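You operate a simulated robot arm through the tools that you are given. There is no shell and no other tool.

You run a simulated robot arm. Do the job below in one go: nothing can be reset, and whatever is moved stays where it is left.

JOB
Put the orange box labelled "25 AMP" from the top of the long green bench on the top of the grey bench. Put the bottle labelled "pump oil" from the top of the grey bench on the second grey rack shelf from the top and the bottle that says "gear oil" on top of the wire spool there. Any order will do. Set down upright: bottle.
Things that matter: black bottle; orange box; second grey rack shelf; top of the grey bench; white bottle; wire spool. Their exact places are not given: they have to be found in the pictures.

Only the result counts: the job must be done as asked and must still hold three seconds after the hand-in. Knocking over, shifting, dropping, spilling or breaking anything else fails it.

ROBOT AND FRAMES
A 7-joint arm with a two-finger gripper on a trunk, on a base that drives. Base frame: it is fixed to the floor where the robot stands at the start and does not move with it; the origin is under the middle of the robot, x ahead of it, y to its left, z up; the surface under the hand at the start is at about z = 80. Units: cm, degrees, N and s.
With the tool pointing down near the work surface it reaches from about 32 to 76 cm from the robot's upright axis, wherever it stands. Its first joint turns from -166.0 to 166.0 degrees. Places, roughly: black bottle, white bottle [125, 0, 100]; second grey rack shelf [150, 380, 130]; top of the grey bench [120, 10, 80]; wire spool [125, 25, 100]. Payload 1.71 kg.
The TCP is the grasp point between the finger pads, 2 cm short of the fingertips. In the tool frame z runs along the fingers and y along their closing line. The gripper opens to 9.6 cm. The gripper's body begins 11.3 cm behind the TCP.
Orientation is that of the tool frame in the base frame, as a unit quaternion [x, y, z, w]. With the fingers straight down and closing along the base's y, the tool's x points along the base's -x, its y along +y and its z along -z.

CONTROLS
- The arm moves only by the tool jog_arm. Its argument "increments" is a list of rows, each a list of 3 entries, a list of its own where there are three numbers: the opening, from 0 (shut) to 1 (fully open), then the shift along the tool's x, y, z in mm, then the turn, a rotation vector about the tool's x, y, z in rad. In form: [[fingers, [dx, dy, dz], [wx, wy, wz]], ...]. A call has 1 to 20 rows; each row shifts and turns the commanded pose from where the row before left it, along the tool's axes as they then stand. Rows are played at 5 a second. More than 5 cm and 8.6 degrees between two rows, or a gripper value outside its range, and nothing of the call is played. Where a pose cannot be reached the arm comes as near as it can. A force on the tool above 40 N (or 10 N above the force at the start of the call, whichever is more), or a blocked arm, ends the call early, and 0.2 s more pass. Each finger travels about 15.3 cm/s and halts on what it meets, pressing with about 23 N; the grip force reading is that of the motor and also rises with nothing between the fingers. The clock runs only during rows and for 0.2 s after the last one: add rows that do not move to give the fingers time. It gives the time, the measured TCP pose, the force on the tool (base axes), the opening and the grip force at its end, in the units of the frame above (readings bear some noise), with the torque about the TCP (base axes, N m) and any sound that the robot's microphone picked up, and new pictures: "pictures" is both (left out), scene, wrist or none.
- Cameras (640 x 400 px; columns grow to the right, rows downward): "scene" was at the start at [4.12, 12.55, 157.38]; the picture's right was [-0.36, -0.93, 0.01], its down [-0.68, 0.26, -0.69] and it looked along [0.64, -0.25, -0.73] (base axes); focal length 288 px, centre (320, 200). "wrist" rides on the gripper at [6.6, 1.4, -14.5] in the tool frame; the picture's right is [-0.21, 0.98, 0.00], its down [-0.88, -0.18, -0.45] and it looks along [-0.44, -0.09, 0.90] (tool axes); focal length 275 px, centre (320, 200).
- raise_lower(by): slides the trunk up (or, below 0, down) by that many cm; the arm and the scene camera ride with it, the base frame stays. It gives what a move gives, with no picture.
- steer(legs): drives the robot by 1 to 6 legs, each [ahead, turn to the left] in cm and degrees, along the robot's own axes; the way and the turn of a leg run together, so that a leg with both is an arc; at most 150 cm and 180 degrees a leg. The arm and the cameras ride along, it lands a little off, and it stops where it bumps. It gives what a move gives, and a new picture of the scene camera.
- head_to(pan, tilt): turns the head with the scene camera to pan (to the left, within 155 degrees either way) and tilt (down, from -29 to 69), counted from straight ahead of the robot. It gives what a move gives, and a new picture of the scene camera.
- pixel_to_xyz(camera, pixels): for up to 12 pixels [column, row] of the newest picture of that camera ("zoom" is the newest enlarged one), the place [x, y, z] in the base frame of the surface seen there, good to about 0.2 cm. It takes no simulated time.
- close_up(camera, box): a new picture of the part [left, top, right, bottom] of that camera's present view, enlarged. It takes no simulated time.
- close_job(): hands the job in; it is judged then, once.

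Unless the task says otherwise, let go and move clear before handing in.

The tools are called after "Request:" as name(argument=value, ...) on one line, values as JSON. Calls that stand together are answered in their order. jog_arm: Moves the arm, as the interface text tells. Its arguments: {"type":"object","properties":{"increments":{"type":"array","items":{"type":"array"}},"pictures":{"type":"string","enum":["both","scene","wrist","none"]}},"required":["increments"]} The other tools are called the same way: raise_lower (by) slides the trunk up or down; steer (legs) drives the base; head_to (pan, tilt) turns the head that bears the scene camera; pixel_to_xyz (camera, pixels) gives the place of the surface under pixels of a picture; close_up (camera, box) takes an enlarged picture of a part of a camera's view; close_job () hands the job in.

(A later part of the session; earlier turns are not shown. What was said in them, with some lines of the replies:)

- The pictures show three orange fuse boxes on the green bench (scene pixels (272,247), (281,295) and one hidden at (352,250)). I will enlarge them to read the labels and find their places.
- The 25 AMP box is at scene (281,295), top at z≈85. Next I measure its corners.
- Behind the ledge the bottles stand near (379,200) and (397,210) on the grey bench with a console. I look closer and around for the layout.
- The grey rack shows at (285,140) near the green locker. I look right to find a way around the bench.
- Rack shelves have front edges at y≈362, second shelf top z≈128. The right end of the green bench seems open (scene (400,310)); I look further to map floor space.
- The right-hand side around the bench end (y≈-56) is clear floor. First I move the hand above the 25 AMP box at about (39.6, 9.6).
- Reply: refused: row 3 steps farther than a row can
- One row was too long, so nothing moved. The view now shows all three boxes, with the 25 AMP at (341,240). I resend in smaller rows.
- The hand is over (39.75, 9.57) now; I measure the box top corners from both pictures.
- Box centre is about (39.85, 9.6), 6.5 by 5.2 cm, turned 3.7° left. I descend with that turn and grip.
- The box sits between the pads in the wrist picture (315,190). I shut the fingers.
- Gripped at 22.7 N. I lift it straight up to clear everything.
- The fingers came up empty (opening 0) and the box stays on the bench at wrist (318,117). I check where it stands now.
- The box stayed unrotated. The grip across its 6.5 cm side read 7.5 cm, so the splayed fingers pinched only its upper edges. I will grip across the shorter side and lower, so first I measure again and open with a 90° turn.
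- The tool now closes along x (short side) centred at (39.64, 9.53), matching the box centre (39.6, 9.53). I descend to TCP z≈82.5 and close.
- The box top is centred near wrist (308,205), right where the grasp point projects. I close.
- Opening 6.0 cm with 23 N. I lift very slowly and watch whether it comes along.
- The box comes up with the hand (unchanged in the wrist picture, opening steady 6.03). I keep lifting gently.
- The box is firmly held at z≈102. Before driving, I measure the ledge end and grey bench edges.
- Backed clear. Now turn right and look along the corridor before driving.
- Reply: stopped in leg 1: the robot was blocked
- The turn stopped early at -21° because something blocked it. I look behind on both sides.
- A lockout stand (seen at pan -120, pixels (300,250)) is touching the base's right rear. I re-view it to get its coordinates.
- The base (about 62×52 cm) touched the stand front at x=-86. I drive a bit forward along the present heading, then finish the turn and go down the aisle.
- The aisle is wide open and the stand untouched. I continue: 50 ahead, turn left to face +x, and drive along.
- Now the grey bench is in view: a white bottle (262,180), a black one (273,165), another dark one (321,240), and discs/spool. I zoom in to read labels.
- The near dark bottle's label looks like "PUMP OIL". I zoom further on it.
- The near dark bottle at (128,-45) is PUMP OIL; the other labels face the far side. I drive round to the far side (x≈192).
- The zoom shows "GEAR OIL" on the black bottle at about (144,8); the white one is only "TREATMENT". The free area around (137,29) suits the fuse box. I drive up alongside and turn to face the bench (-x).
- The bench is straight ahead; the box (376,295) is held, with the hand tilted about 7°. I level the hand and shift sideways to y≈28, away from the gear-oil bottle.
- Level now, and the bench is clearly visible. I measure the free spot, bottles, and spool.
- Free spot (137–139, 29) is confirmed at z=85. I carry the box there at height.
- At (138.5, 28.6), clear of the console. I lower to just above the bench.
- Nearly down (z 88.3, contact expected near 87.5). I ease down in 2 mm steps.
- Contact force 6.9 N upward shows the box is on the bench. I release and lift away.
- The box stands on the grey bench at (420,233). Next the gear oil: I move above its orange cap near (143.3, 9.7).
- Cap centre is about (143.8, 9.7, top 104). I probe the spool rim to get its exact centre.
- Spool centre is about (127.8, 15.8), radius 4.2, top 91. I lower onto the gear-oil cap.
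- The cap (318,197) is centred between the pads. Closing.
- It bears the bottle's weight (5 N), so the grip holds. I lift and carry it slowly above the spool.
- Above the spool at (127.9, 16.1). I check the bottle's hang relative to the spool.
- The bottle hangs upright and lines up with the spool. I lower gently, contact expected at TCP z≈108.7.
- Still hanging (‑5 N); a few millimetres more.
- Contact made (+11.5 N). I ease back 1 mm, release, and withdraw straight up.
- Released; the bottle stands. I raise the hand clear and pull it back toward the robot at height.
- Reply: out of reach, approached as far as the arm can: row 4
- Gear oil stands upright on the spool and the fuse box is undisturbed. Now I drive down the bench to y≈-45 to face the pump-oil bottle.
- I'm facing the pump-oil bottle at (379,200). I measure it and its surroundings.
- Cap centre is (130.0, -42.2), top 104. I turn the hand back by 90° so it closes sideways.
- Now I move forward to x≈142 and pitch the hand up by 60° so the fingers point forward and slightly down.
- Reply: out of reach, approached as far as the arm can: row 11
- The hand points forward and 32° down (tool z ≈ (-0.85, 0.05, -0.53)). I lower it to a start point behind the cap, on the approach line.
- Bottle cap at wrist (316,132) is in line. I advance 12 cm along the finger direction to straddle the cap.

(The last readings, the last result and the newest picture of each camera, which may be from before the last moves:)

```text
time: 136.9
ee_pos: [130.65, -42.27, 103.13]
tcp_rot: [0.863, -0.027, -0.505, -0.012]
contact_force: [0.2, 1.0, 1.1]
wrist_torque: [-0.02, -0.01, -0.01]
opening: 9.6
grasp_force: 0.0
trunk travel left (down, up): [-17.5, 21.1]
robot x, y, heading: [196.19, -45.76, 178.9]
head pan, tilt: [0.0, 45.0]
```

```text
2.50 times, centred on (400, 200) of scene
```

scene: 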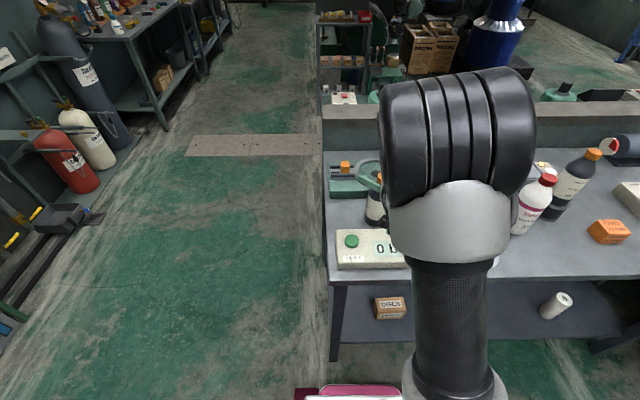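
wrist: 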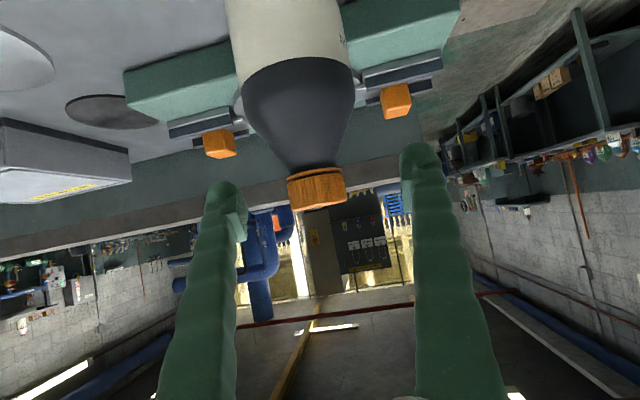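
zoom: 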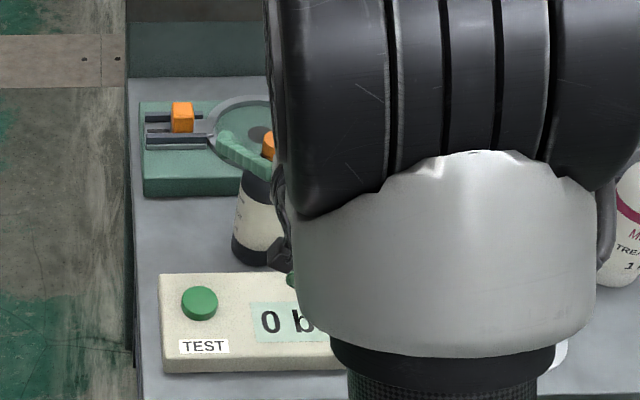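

Cap at (317,187) vs grasp point (320,192): nearly there. I advance 7 mm more and close.

Request:
jog_arm(increments=[[1, [2, 0, 7], [0, 0, 0]], [1, [0, 0, 0], [0, 0, 0]], [0, [0, 0, 0], [0, 0, 0]], [0, [0, 0, 0], [0, 0, 0]], [0, [0, 0, 0], [0, 0, 0]], [0, [0, 0, 0], [0, 0, 0]]])

```text
time: 138.3
ee_pos: [130.09, -42.31, 102.74]
tcp_rot: [0.863, -0.027, -0.505, -0.012]
contact_force: [-0.8, 0.7, 1.3]
wrist_torque: [0.0, 0.2, -0.01]
opening: 3.09
grasp_force: 23.0
trunk travel left (down, up): [-17.5, 21.1]
robot x, y, heading: [196.08, -45.91, 178.7]
head pan, tilt: [0.0, 45.0]
```

scene: 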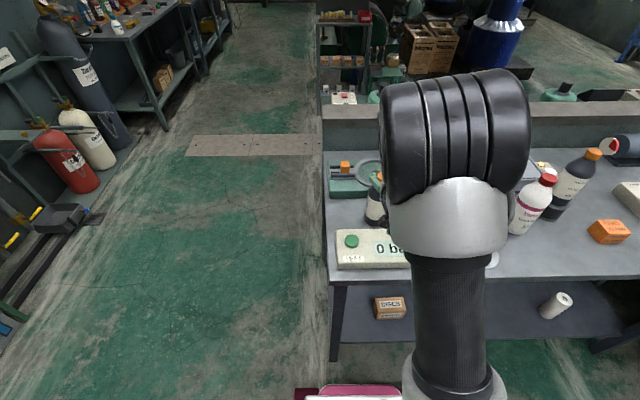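
wrist: 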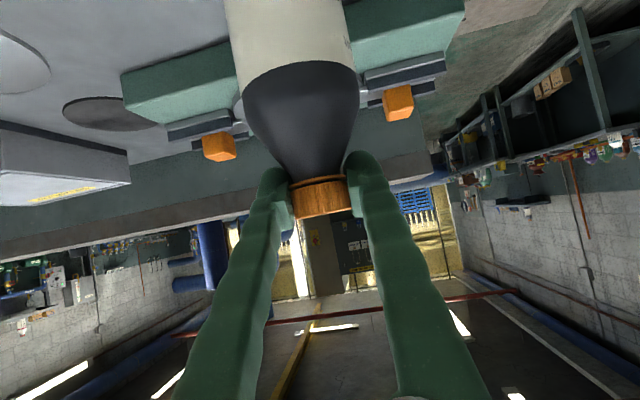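

Gripped at 3.09 cm. I lift vertically, gently at first.

Request:
jog_arm(increments=[[0, [-3.5, 0, -2], [0, 0, 0]], [0, [-5.2, 0, -2.9], [0, 0, 0]], [0, [-5.2, 0, -2.9], [0, 0, 0]], [0, [0, 0, 0], [0, 0, 0]], [0, [0, 0, 0], [0, 0, 0]]])

```text
time: 139.5
ee_pos: [130.17, -42.35, 104.14]
tcp_rot: [0.863, -0.028, -0.504, -0.012]
contact_force: [0.6, -0.5, -4.7]
wrist_torque: [-0.01, 0.0, 0.0]
opening: 3.03
grasp_force: 22.9
trunk travel left (down, up): [-17.5, 21.1]
robot x, y, heading: [196.02, -45.84, 178.7]
head pan, tilt: [0.0, 45.0]
```

scene: 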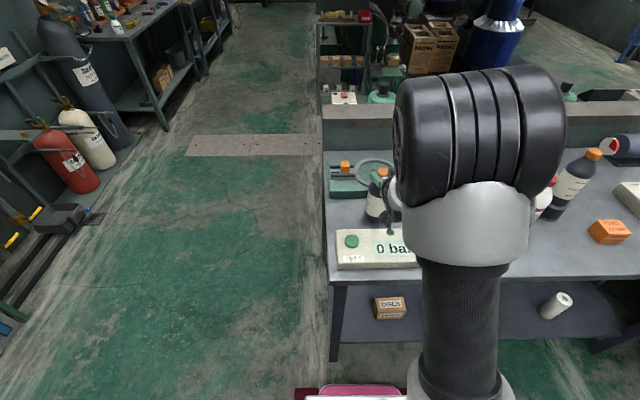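
wrist: 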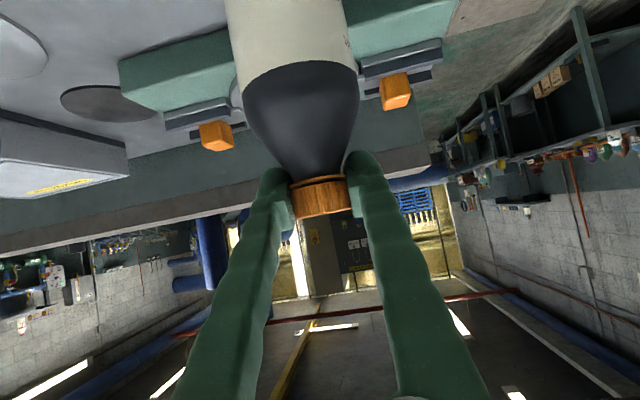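

The bottle hangs from the hand (4.7 N). I keep lifting to clear the console.

Request:
jog_arm(increments=[[0, [-8, 0, -4.5], [0, 0, 0]], [0, [-13, 0, -7.4], [0, 0, 0]], [0, [-13, 0, -7.4], [0, 0, 0]], [0, [-13, 0, -7.4], [0, 0, 0]], [0, [-13, 0, -7.4], [0, 0, 0]], [0, [-13, 0, -7.4], [0, 0, 0]], [0, [-13, 0, -7.4], [0, 0, 0]], [0, [-13, 0, -7.4], [0, 0, 0]], [0, [-8, 0, -4.5], [0, 0, 0]], [0, [0, 0, 0], [0, 0, 0]], [0, [0, 0, 0], [0, 0, 0]]])

```text
time: 141.9
ee_pos: [130.21, -42.35, 116.48]
tcp_rot: [0.863, -0.028, -0.505, -0.013]
contact_force: [0.2, -0.5, -4.5]
wrist_torque: [0.0, 0.02, -0.01]
opening: 3.07
grasp_force: 23.4
trunk travel left (down, up): [-17.5, 21.1]
robot x, y, heading: [195.95, -45.6, 178.9]
head pan, tilt: [0.0, 45.0]
```

scene: 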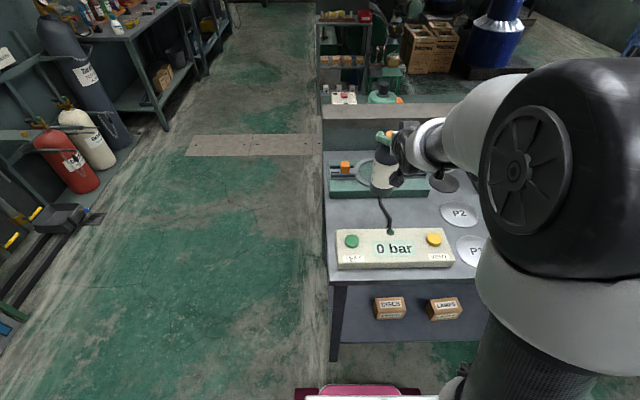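
wrist: 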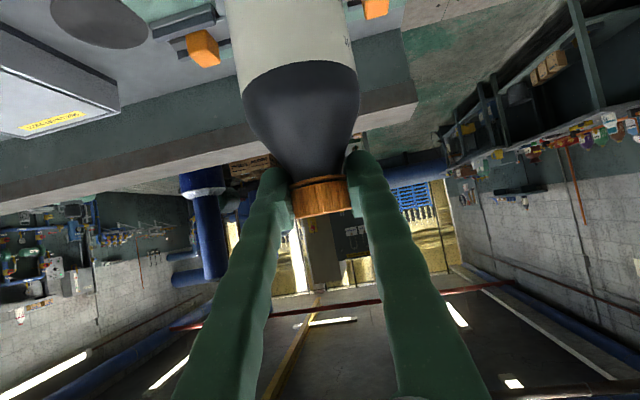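

The bottle is held steady. I back away 25 cm from the bench and turn right to face +y.

Request:
steer(legs=[[-25, 0], [0, -89]])

Request:
head_to(pan=0, tilt=25)

```text
time: 148.3
ee_pos: [222.73, 19.67, 116.39]
tcp_rot: [-0.603, 0.619, 0.355, 0.358]
contact_force: [-0.5, 0.0, -4.4]
wrist_torque: [0.0, 0.01, 0.02]
opening: 3.03
grasp_force: 23.5
trunk travel left (down, up): [-17.5, 21.1]
robot x, y, heading: [221.25, -46.43, 91.1]
head pan, tilt: [0.0, 45.0]
```

scene: 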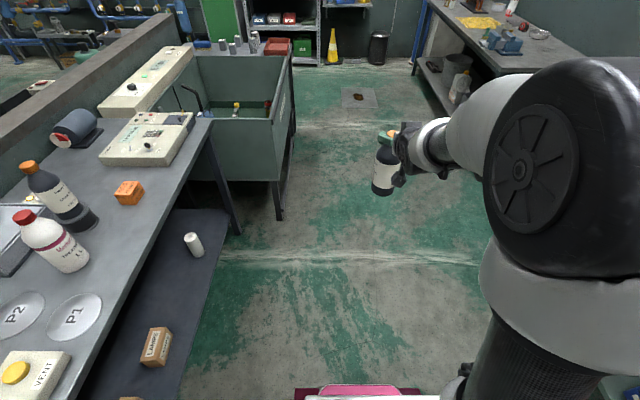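

```text
time: 149.1
ee_pos: [222.76, 17.85, 117.3]
tcp_rot: [-0.6, 0.616, 0.36, 0.362]
contact_force: [-0.3, 1.4, -6.3]
wrist_torque: [0.01, 0.0, 0.01]
opening: 3.05
grasp_force: 22.8
trunk travel left (down, up): [-17.5, 21.1]
robot x, y, heading: [221.12, -46.23, 91.0]
head pan, tilt: [0.0, 25.0]
```

scene: 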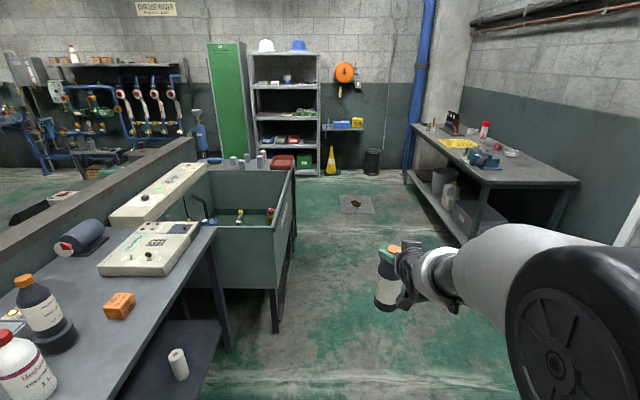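

I see the way to the rack: basin on the left (edge ~(295,230)), workbench on the right (410,180), cone (330,160) and bin (372,162). I measure these.

Request:
pixel_to_xyz(camera="scene", pixels=[[296, 180], [276, 325], [294, 255], [409, 180], [478, 240], [330, 172], [372, 172], [320, 175], [256, 175], [320, 115], [254, 116], [360, 205]])

Request:
close_up(camera="scene", box=[220, 30, 400, 190])

```text
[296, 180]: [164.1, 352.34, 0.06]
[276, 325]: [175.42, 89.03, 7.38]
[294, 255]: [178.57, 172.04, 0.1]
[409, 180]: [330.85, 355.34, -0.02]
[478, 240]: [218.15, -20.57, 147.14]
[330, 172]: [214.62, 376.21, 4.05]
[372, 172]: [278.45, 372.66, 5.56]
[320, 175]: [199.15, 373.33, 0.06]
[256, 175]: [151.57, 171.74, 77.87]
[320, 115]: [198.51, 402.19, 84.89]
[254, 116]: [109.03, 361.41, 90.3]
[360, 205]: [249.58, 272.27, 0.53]
```

```text
2.50 times, centred on (310, 110) of scene
```

zoom: 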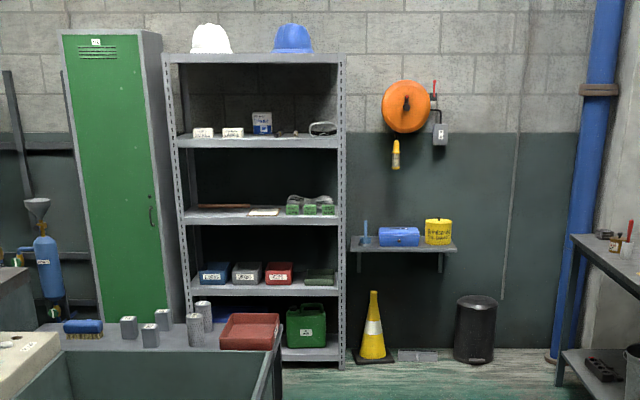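

I check how far the basin and its end counter reach in y.

Request:
pixel_to_xyz(camera="scene", pixels=[[280, 162], [293, 170], [297, 160], [245, 160], [225, 163], [290, 235], [296, 200], [293, 158], [298, 176], [297, 185]])

Request:
raise_lower(by=15)

```text
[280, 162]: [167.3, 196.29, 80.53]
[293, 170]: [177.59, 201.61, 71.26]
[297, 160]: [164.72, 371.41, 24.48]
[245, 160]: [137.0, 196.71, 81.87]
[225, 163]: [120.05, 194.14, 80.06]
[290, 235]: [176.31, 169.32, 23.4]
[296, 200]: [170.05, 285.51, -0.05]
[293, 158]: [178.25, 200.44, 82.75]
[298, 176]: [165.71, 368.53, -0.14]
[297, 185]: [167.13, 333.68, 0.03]
```

```text
time: 150.9
ee_pos: [222.92, 17.83, 132.4]
tcp_rot: [-0.6, 0.616, 0.36, 0.363]
contact_force: [0.3, 0.6, -5.1]
wrist_torque: [-0.01, 0.02, 0.04]
opening: 3.06
grasp_force: 23.1
trunk travel left (down, up): [-32.5, 6.1]
robot x, y, heading: [220.66, -46.41, 91.1]
head pan, tilt: [0.0, 25.0]
```

Basin ends by y≈205 at x≤179, so x≈218 has room. I check the right workbench's front edge too.

Request:
head_to(pan=-10, tilt=30)

```text
time: 151.6
ee_pos: [222.78, 17.94, 132.46]
tcp_rot: [-0.6, 0.615, 0.36, 0.363]
contact_force: [0.2, -1.1, -4.2]
wrist_torque: [0.01, 0.02, 0.0]
opening: 3.06
grasp_force: 23.0
trunk travel left (down, up): [-32.5, 6.1]
robot x, y, heading: [221.03, -46.47, 91.1]
head pan, tilt: [-10.0, 30.0]
```

scene: 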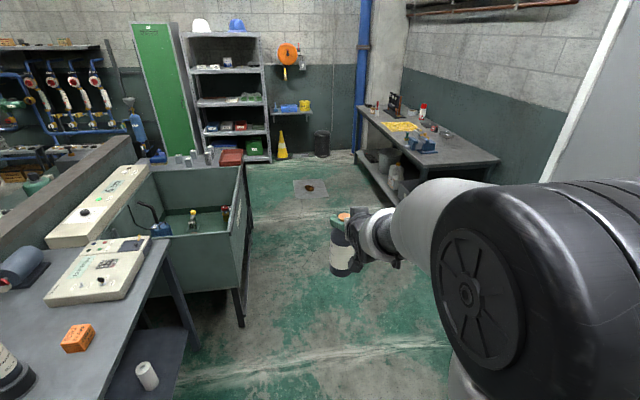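

Request:
pixel_to_xyz(camera="scene", pixels=[[358, 165], [420, 160], [400, 150], [310, 187], [350, 180], [270, 300], [283, 157], [321, 155]])

Request:
close_up(camera="scene", box=[300, 180, 460, 300])

```text
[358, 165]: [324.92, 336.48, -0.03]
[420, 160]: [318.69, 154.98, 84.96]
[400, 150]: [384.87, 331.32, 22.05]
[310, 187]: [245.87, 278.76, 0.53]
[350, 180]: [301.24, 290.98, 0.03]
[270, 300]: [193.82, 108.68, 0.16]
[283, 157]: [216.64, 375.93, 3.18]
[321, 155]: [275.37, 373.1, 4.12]
```

```text
3.33 times, centred on (380, 240) of scene
```

zoom: 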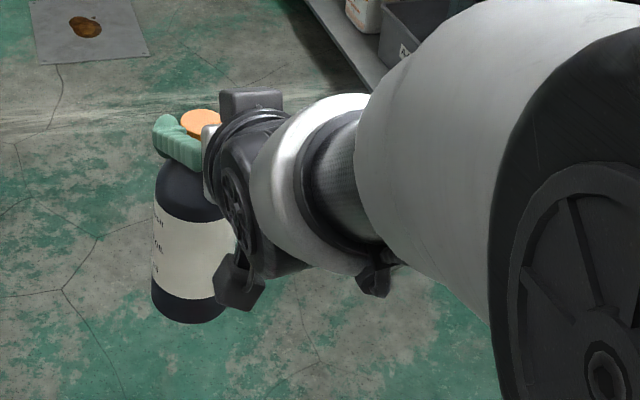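

The right bench front is at x≈318, so the lane is clear, and the bottle hangs upright. I drive down the lane.

Request:
steer(legs=[[140, 0], [140, 0]])

```text
time: 166.3
ee_pos: [211.27, 300.43, 132.62]
tcp_rot: [0.608, -0.605, -0.367, -0.359]
contact_force: [-0.9, -1.3, -3.7]
wrist_torque: [-0.04, 0.0, -0.02]
opening: 3.01
grasp_force: 23.0
trunk travel left (down, up): [-32.5, 6.1]
robot x, y, heading: [211.51, 236.59, 92.3]
head pan, tilt: [-10.0, 30.0]
```

scene: 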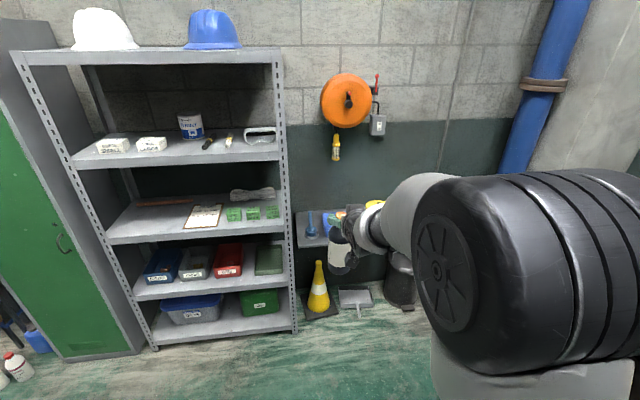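

The rack is now close: second shelf carries two white boxes (110–150,145), blue tin (190,127), tools, goggles (260,135). I zoom and measure free space.

Request:
close_up(camera="scene", box=[60, 30, 300, 180])

Request:
pixel_to_xyz(camera="scene", pixels=[[177, 150], [185, 157], [165, 162], [190, 130], [152, 145], [112, 145], [205, 146], [228, 141], [260, 138], [220, 155], [240, 156], [150, 58]])

```text
2.67 times, centred on (180, 105) of scene
```

zoom: 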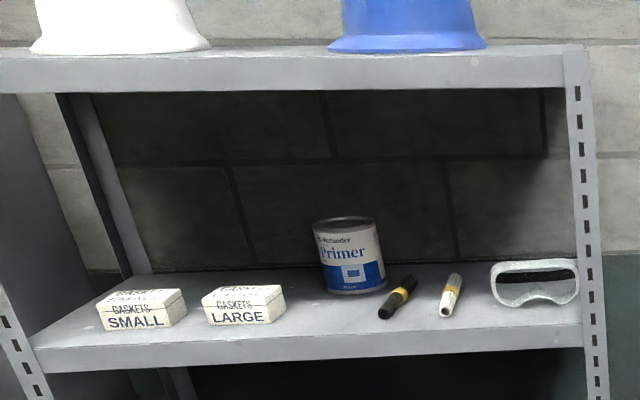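

```text
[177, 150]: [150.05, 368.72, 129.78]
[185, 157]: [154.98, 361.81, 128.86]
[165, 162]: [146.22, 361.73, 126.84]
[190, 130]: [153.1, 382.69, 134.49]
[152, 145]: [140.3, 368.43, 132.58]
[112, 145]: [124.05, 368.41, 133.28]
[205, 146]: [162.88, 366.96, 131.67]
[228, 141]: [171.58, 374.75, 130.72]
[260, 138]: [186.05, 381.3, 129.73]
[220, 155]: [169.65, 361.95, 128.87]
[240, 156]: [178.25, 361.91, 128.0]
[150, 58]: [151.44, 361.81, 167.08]
```

The gap on the second shelf between the LARGE box (right edge x≈146) and the black torch (x≈161) suits the bottle at about (153.8, 369.5), shelf z≈129.8. I drive sideways in front of it.

Request:
steer(legs=[[0, 70], [58, 0], [0, -72]])

Request:
head_to(pan=10, tilt=15)

```text
time: 177.1
ee_pos: [155.32, 318.27, 132.35]
tcp_rot: [0.609, -0.607, -0.365, -0.357]
contact_force: [-0.4, 0.4, -4.7]
wrist_torque: [-0.01, 0.01, 0.0]
opening: 3.04
grasp_force: 22.9
trunk travel left (down, up): [-32.5, 6.1]
robot x, y, heading: [154.92, 254.23, 92.2]
head pan, tilt: [-10.0, 30.0]
```

scene: 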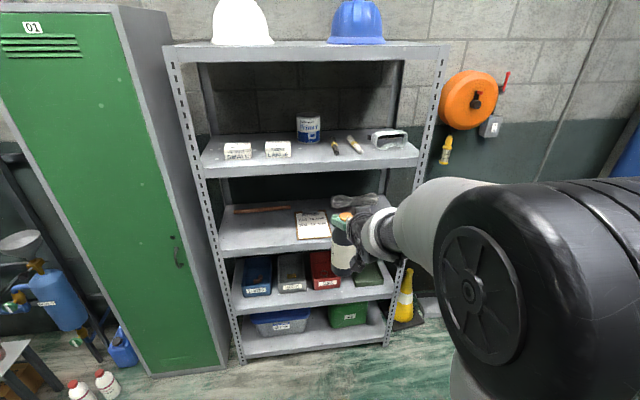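

```text
time: 177.9
ee_pos: [155.39, 316.26, 133.17]
tcp_rot: [0.607, -0.604, -0.37, -0.361]
contact_force: [-1.2, 1.3, -5.3]
wrist_torque: [-0.08, 0.03, -0.01]
opening: 3.04
grasp_force: 23.2
trunk travel left (down, up): [-32.5, 6.1]
robot x, y, heading: [154.76, 254.26, 92.5]
head pan, tilt: [10.0, 15.0]
```

scene: 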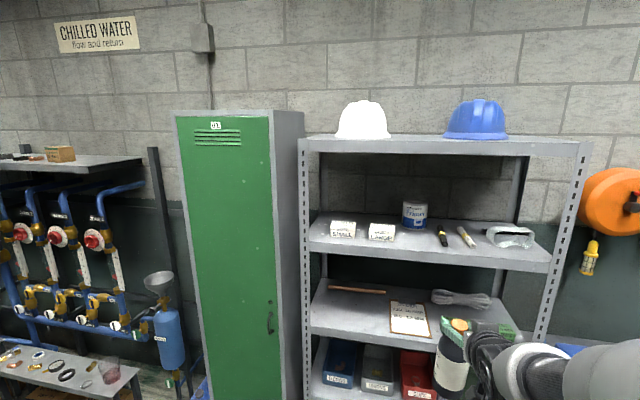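

In front of the rack, bottle hanging at (450,365). I raise the trunk fully and aim the head for a good view.

Request:
raise_lower(by=6)

Request:
head_to(pan=0, tilt=25)

Request:
jog_arm(increments=[[0, [-13, 0, -7], [0, 0, 0]], [0, [-18, 0, -9.5], [0, 0, 0]], [0, [-18, 0, -9.5], [0, 0, 0]], [0, [-18, 0, -9.5], [0, 0, 0]], [0, [-18, 0, -9.5], [0, 0, 0]], [0, [-18, 0, -9.5], [0, 0, 0]], [0, [-13, 0, -7], [0, 0, 0]], [0, [0, 0, 0], [0, 0, 0]], [0, [0, 0, 0], [0, 0, 0]]])

```text
time: 178.9
ee_pos: [155.39, 316.25, 139.33]
tcp_rot: [0.605, -0.604, -0.37, -0.363]
contact_force: [0.1, -0.9, -4.6]
wrist_torque: [-0.04, -0.03, -0.02]
opening: 3.03
grasp_force: 23.2
trunk travel left (down, up): [-38.5, 0.1]
robot x, y, heading: [154.83, 253.94, 92.3]
head pan, tilt: [10.0, 15.0]
```

```text
time: 179.6
ee_pos: [155.39, 316.25, 139.21]
tcp_rot: [0.606, -0.605, -0.369, -0.362]
contact_force: [0.3, 0.0, -4.6]
wrist_torque: [-0.08, -0.01, 0.02]
opening: 3.04
grasp_force: 23.8
trunk travel left (down, up): [-38.5, 0.1]
robot x, y, heading: [154.53, 254.01, 92.5]
head pan, tilt: [0.0, 25.0]
```

scene: 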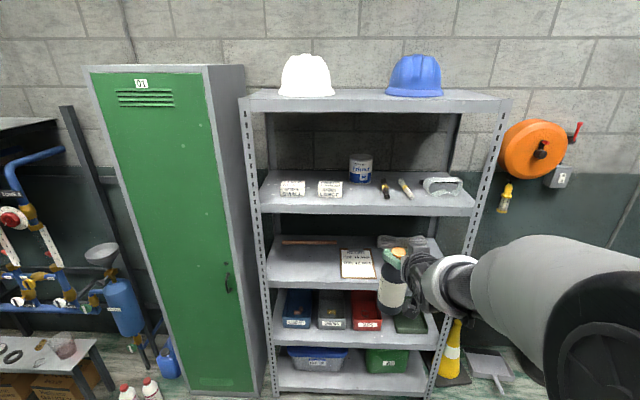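

```text
time: 181.2
ee_pos: [146.87, 317.73, 150.7]
tcp_rot: [0.642, -0.562, -0.395, -0.34]
contact_force: [1.2, 0.7, -5.3]
wrist_torque: [-0.06, -0.02, 0.12]
opening: 3.12
grasp_force: 23.6
out of reach, approached as far as the arm can: row 4
trunk travel left (down, up): [-38.5, 0.1]
robot x, y, heading: [154.68, 253.66, 92.3]
head pan, tilt: [0.0, 25.0]
stopped in row 7: the arm was blocked; the commanded pose is now the measured one
```

scene: 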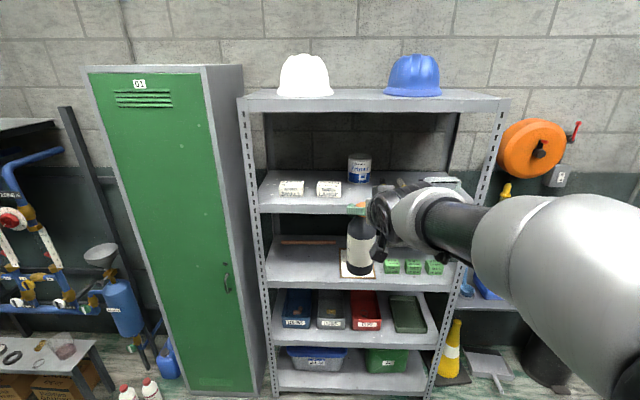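
wrist: 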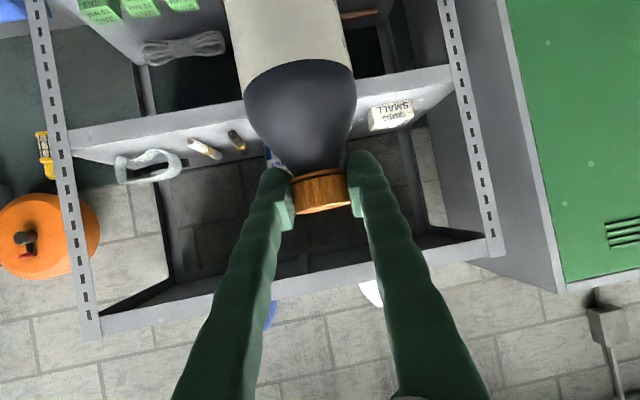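

The arm reached its limit but the bottle is at z≈150.7 (bottom ~133, above the 129.8 shelf). I can now drive it in and lower with the trunk; first I check the bottle's hang and measure the gap.

Request:
close_up(camera="scene", box=[250, 140, 490, 290])

Request:
pixel_to_xyz(camera="scene", pixels=[[341, 195], [342, 184], [330, 190], [360, 178], [345, 207], [360, 215], [355, 228], [357, 262], [360, 206], [300, 100], [350, 198], [372, 262]])

```text
2.67 times, centred on (370, 215) of scene
```

zoom: 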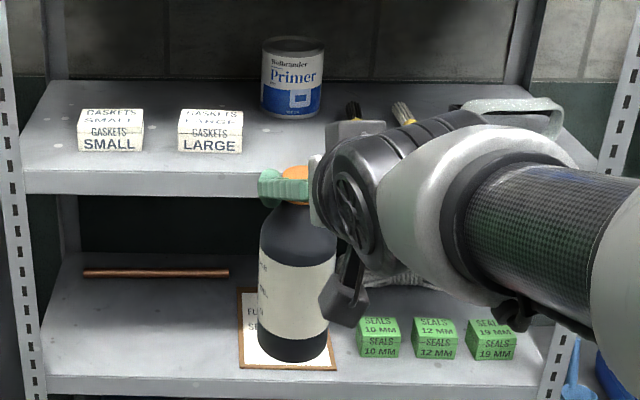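

```text
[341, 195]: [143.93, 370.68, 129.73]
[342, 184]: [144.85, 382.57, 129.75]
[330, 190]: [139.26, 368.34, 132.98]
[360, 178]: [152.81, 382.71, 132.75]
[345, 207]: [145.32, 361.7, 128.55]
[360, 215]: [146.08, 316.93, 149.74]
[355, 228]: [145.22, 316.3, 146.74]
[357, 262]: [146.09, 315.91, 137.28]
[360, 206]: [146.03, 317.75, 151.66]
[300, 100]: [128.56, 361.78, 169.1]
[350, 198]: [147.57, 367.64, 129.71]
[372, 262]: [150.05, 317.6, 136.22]
```

The bottle hangs upright; the gap spans x≈143.5–160.5. I check how low the hand's lower bracket reaches (zoom (345,305)).

Request:
pixel_to_xyz(camera="zoom", pixels=[[345, 310], [340, 322], [355, 130], [345, 190], [400, 290], [292, 350], [265, 340], [325, 340], [380, 305], [352, 105]])

Request:
steer(legs=[[0, -4]])

```text
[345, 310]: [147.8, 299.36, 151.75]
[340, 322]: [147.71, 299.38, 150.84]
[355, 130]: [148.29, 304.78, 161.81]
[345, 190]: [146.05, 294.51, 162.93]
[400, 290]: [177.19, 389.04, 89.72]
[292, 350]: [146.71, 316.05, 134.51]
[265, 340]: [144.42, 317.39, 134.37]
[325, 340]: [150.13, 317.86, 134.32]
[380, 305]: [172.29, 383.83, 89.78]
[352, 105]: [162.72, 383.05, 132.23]
```

```text
time: 182.1
ee_pos: [151.1, 318.2, 150.8]
tcp_rot: [0.623, -0.582, -0.384, -0.354]
contact_force: [0.3, -0.9, -5.2]
wrist_torque: [-0.09, 0.0, 0.04]
opening: 3.09
grasp_force: 23.2
trunk travel left (down, up): [-38.5, 0.1]
robot x, y, heading: [154.36, 253.91, 88.2]
head pan, tilt: [0.0, 25.0]
```

scene: 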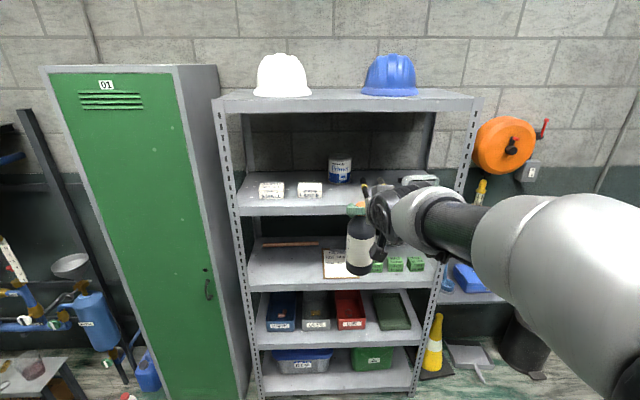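

Now TCP (151.1, 318.2) and heading 88.2: driving ~51 cm brings the bottle to about (152.7, 369). I check the lip's underside height and drive most of the way.

Request:
pixel_to_xyz(camera="scene", pixels=[[340, 100], [340, 108], [340, 111], [360, 272], [358, 205], [340, 208], [340, 214], [341, 180]])

Request:
steer(legs=[[35, 0]])

```text
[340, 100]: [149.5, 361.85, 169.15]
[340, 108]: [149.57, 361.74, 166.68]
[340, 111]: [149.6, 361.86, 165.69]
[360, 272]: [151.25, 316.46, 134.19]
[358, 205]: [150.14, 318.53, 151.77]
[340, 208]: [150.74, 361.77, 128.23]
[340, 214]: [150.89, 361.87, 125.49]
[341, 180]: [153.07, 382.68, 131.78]
```

```text
time: 184.4
ee_pos: [151.52, 351.53, 151.7]
tcp_rot: [0.622, -0.578, -0.389, -0.359]
contact_force: [0.6, -1.0, -4.8]
wrist_torque: [-0.08, -0.02, 0.02]
opening: 3.06
grasp_force: 22.4
trunk travel left (down, up): [-38.5, 0.1]
robot x, y, heading: [155.44, 288.05, 88.6]
head pan, tilt: [0.0, 25.0]
```

scene: 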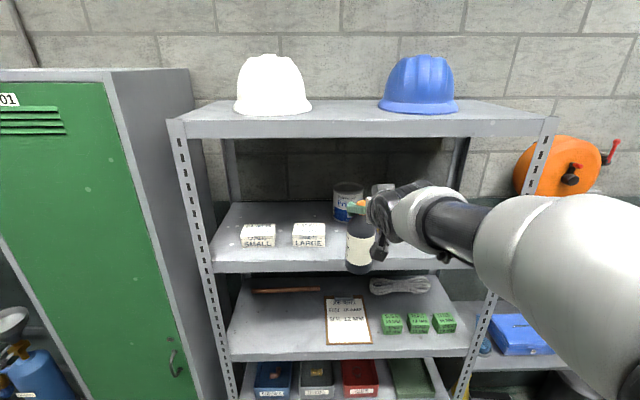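

On line: TCP (151.5, 351.5, 151.7), bottle bottom about 4 cm above the shelf. I go the last 17.5 cm.

Request:
steer(legs=[[17.5, 0]])

Request:
close_up(camera="scene", box=[200, 130, 480, 310])

```text
time: 186.0
ee_pos: [151.94, 364.2, 153.58]
tcp_rot: [0.616, -0.572, -0.398, -0.369]
contact_force: [0.4, -3.3, -3.3]
wrist_torque: [-0.1, 0.01, 0.0]
opening: 3.05
grasp_force: 22.7
trunk travel left (down, up): [-38.5, 0.1]
robot x, y, heading: [155.67, 305.69, 88.5]
head pan, tilt: [0.0, 25.0]
```

scene: 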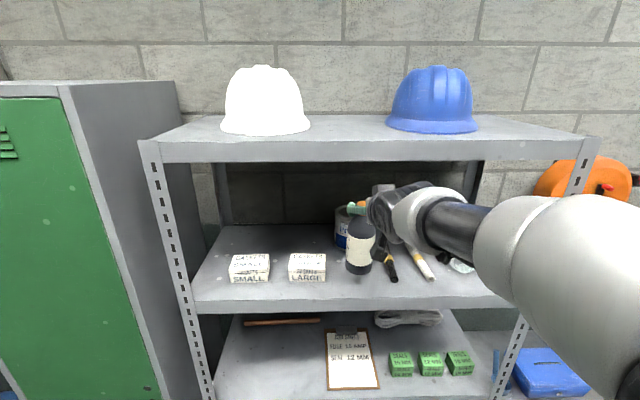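

```text
2.22 times, centred on (340, 220) of scene
```

zoom: 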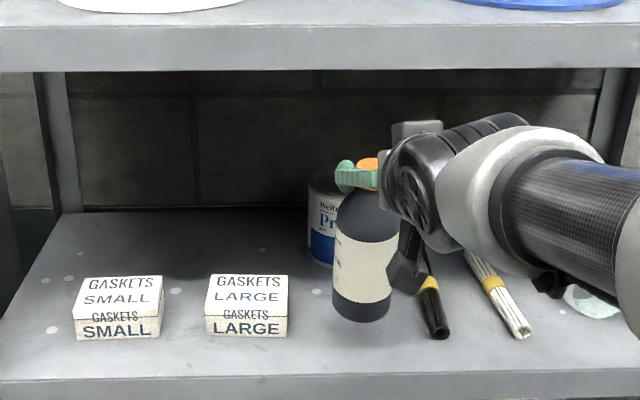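

The arm crept back about 5 cm and pitched up while driving (TCP y=364.2, z=153.6, hand now only 24° down), still free. I jog forward about 4.5 cm and pitch back to the grasp angle.

Request:
jog_arm(increments=[[0, [-1, -1, 8], [0, 0.018, 0]], [0, [-1, -1, 10], [0, 0.018, 0]], [0, [-1, -1, 10], [0, 0.018, 0]], [0, [-1, -2, 10], [0, 0.018, 0]], [0, [-1, -1, 8], [0, 0.015, 0]], [0, [0, 0, 0], [0, 0, 0]], [0, [0, 0, 0], [0, 0, 0]]])

Request:
close_up(camera="scene", box=[200, 130, 480, 310])

```text
time: 187.6
ee_pos: [151.78, 371.44, 150.68]
tcp_rot: [0.637, -0.591, -0.361, -0.339]
contact_force: [-0.7, -0.7, -3.7]
wrist_torque: [-0.05, -0.01, 0.0]
opening: 3.08
grasp_force: 22.9
out of reach, approached as far as the arm can: row 1, 2
trunk travel left (down, up): [-38.5, 0.1]
robot x, y, heading: [155.89, 305.74, 88.7]
head pan, tilt: [0.0, 25.0]
```

scene: 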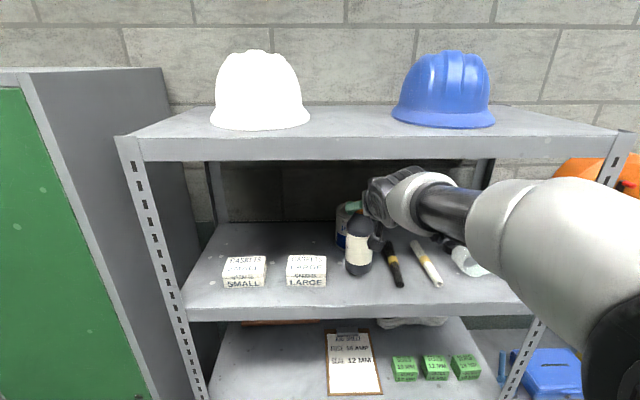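
wrist: 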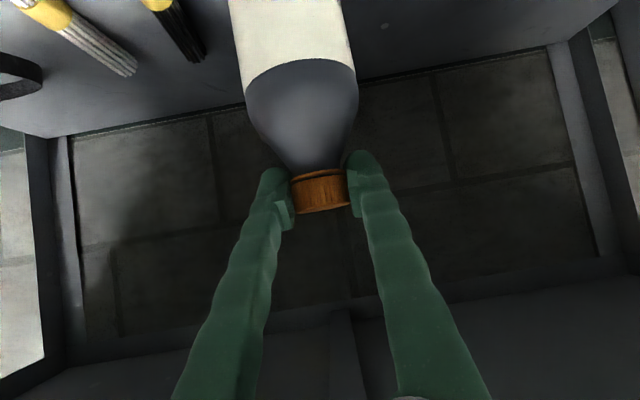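

```text
2.22 times, centred on (340, 220) of scene
```

zoom: 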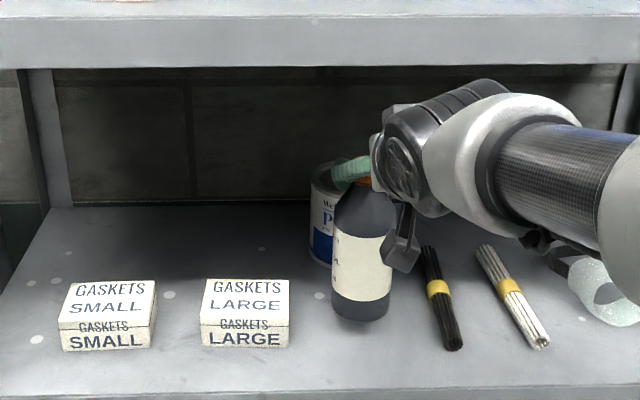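

Now TCP (151.8, 371.4, 150.7), hand pitched as at the grasp, and the bottle stands clear of everything in the gap. I lower with the trunk.

Request:
raise_lower(by=-2.4)

```text
time: 188.3
ee_pos: [151.92, 371.45, 148.21]
tcp_rot: [0.637, -0.591, -0.361, -0.338]
contact_force: [0.3, -1.3, -4.9]
wrist_torque: [-0.04, 0.01, -0.03]
opening: 3.06
grasp_force: 23.1
trunk travel left (down, up): [-36.1, 2.5]
robot x, y, heading: [155.81, 305.47, 88.6]
head pan, tilt: [0.0, 25.0]
```

Request:
raise_lower(by=-0.4)

Request:
close_up(camera="scene", box=[280, 190, 440, 310])

```text
time: 188.8
ee_pos: [151.78, 371.63, 147.8]
tcp_rot: [0.636, -0.593, -0.36, -0.339]
contact_force: [0.2, 0.4, -4.0]
wrist_torque: [-0.04, -0.01, 0.0]
opening: 3.05
grasp_force: 22.8
trunk travel left (down, up): [-35.7, 2.9]
robot x, y, heading: [155.81, 305.56, 88.4]
head pan, tilt: [0.0, 25.0]
```

```text
3.33 times, centred on (360, 250) of scene
```

zoom: 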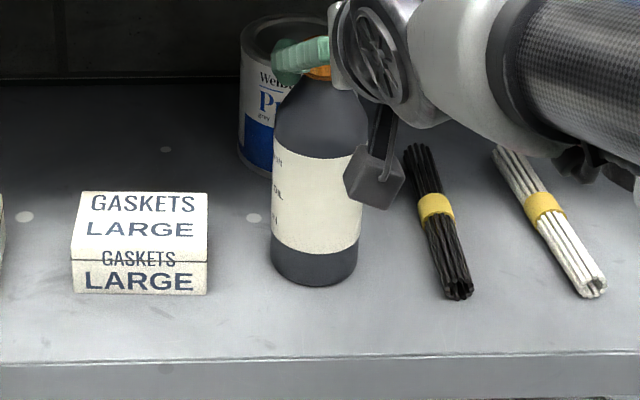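

Almost on the shelf and upright, no contact yet (still -4 N). I lower by 2 mm steps.

Request:
raise_lower(by=-0.2)

Request:
raise_lower(by=-0.15)

```text
time: 189.3
ee_pos: [151.91, 371.75, 147.72]
tcp_rot: [0.636, -0.592, -0.362, -0.338]
contact_force: [1.1, 3.0, 5.2]
wrist_torque: [0.28, 0.16, -0.04]
opening: 3.06
grasp_force: 22.4
trunk travel left (down, up): [-35.5, 3.1]
robot x, y, heading: [156.04, 305.51, 88.7]
head pan, tilt: [0.0, 25.0]
```

```text
time: 189.8
ee_pos: [151.87, 371.64, 147.76]
tcp_rot: [0.636, -0.591, -0.363, -0.339]
contact_force: [3.1, 4.2, 19.5]
wrist_torque: [0.31, 0.09, 0.03]
opening: 3.09
grasp_force: 22.9
trunk travel left (down, up): [-35.4, 3.2]
robot x, y, heading: [156.36, 305.74, 88.6]
head pan, tilt: [0.0, 25.0]
```

Contact now 19.5 N, so the bottle stands on the shelf. I relieve 1 mm and then open the fingers.

Request:
raise_lower(by=0.12)

Request:
jog_arm(increments=[[0.4, [0, 0, 0], [0, 0, 0]], [0.6, [0, 0, 0], [0, 0, 0]], [1, [0, 0, 0], [0, 0, 0]], [1, [0, 0, 0], [0, 0, 0]], [1, [0, 0, 0], [0, 0, 0]]])

Request:
close_up(camera="scene", box=[280, 190, 440, 310])

```text
time: 190.4
ee_pos: [151.95, 371.63, 147.67]
tcp_rot: [0.636, -0.591, -0.362, -0.339]
contact_force: [2.2, 3.8, 20.0]
wrist_torque: [0.33, 0.01, 0.02]
opening: 3.07
grasp_force: 23.0
trunk travel left (down, up): [-35.5, 3.1]
robot x, y, heading: [155.64, 305.96, 88.5]
head pan, tilt: [0.0, 25.0]
```

```text
time: 191.6
ee_pos: [151.9, 371.74, 147.56]
tcp_rot: [0.636, -0.593, -0.36, -0.338]
contact_force: [0.7, 0.4, -0.5]
wrist_torque: [0.03, -0.01, -0.02]
opening: 9.61
grasp_force: 0.0
trunk travel left (down, up): [-35.5, 3.1]
robot x, y, heading: [155.86, 306.04, 88.8]
head pan, tilt: [0.0, 25.0]
```

scene: 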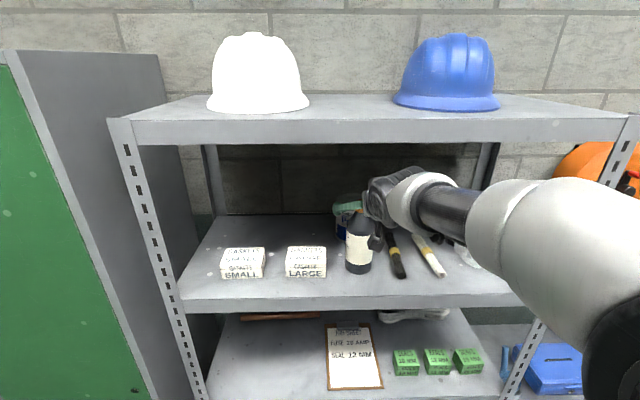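
wrist: 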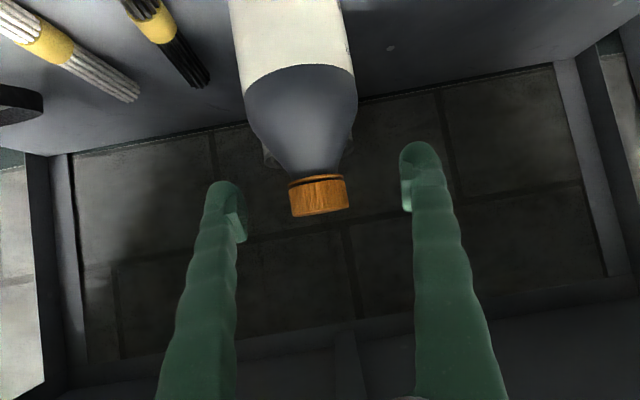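

```text
3.33 times, centred on (360, 250) of scene
```

zoom: 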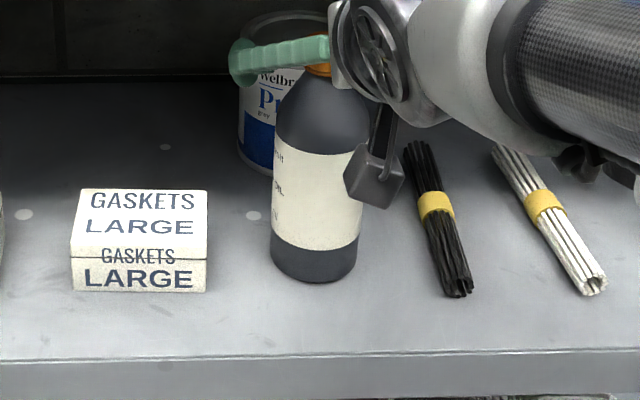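

Bottle released and standing upright; fingers are open and clear on both sides of the cap. I drive straight back to withdraw.

Request:
steer(legs=[[-30, 0]])

Request:
close_up(camera="scene", box=[220, 100, 500, 280])

```text
time: 193.7
ee_pos: [151.62, 341.65, 147.68]
tcp_rot: [0.637, -0.592, -0.364, -0.335]
contact_force: [-0.1, -0.9, 0.3]
wrist_torque: [0.0, -0.01, 0.01]
opening: 9.62
grasp_force: 0.0
trunk travel left (down, up): [-35.5, 3.1]
robot x, y, heading: [155.33, 275.61, 88.6]
head pan, tilt: [0.0, 25.0]
```

scene: 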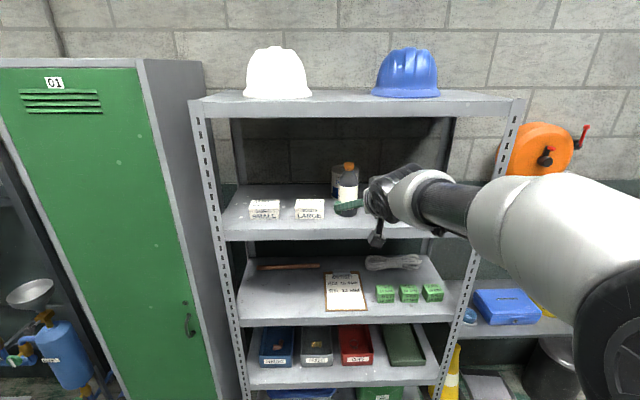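

```text
2.22 times, centred on (360, 190) of scene
```

zoom: 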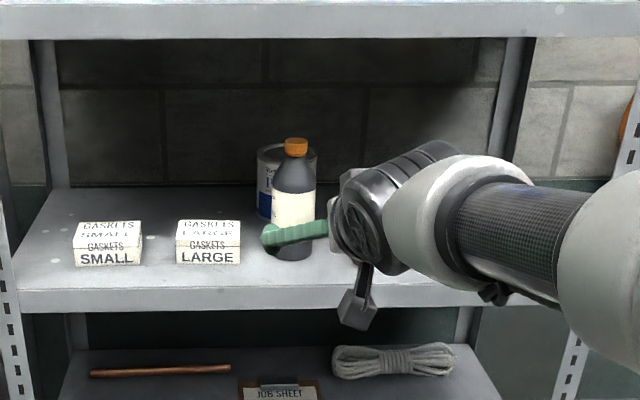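

The bottle stands on the second shelf and the hand is clear. I verify its uprightness and look back at the grey bench once.

Request:
pixel_to_xyz(camera="zoom", pixels=[[297, 146], [295, 205], [290, 252], [275, 215], [314, 215]])

Request:
head_to(pan=150, tilt=15)

Request:
head_to(pan=-155, tilt=15)

```text
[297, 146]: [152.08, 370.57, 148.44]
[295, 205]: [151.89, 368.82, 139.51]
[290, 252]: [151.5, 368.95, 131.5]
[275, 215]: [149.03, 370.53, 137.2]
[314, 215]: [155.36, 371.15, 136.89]
```

```text
time: 196.1
ee_pos: [151.22, 341.55, 147.55]
tcp_rot: [0.636, -0.592, -0.361, -0.338]
contact_force: [-0.2, -0.2, -0.9]
wrist_torque: [0.02, 0.0, -0.05]
opening: 9.6
grasp_force: 0.1
trunk travel left (down, up): [-35.5, 3.1]
robot x, y, heading: [155.45, 276.02, 88.6]
head pan, tilt: [150.0, 15.0]
```

scene: 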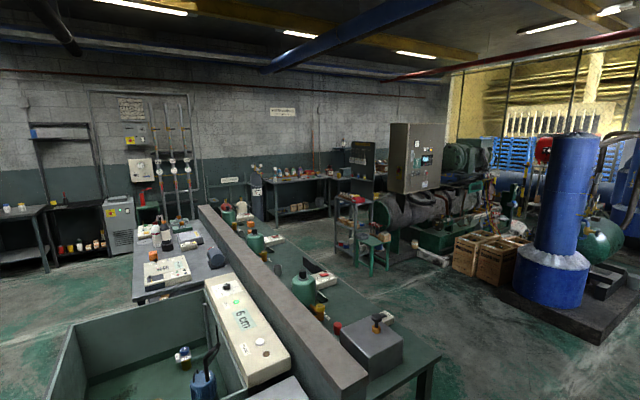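

```text
time: 200.2
ee_pos: [151.27, 341.58, 147.63]
tcp_rot: [0.637, -0.591, -0.362, -0.337]
contact_force: [0.5, 0.1, 0.7]
wrist_torque: [-0.01, -0.01, -0.02]
opening: 9.59
grasp_force: 0.1
trunk travel left (down, up): [-35.5, 3.1]
robot x, y, heading: [155.26, 275.9, 88.5]
head pan, tilt: [-154.7, 15.0]
```

scene: 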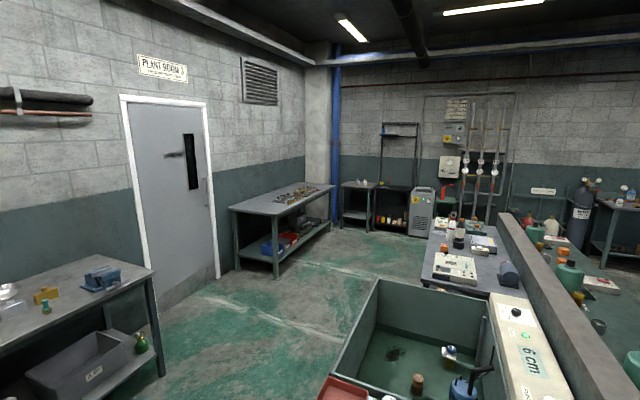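

Request:
close_up(camera="scene", box=[410, 200, 530, 300])

```text
4.00 times, centred on (470, 250) of scene
```

zoom: 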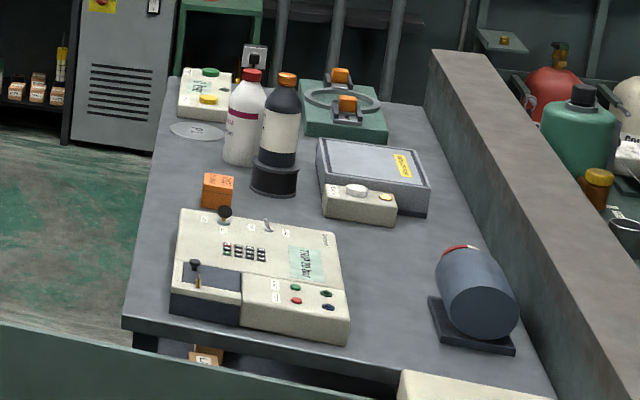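

The zoom shows the fuse box on the grey bench (218,190) and the gear oil upright on the spool (275,165). The pump oil stands upright on the second shelf at (152, 371.5), and the hand is empty and clear, so I hand in.

Request:
close_job()

```text
The job is handed in.
```

All three items are where you asked, and I handed the job in. My last pictures showed each one standing in place with the gripper empty and clear.

- **Fuse box ("25 AMP"):** it is on the top of the grey bench, in the open area near the control console. My first grip on it slipped off without lifting it; the second held.
- **Gear oil:** the black bottle stands upright and centred on the wire spool. The white bottle next to it is labelled "TREATMENT", so I left it alone.
- **Pump oil:** the bottle stands upright on the second rack shelf from the top, between the "GASKETS LARGE" box and the black bundle with the yellow band.

Early on, the robot's base bumped the lockout stand behind it while turning. I moved away, and everything on the stand looked in place in the next picture.
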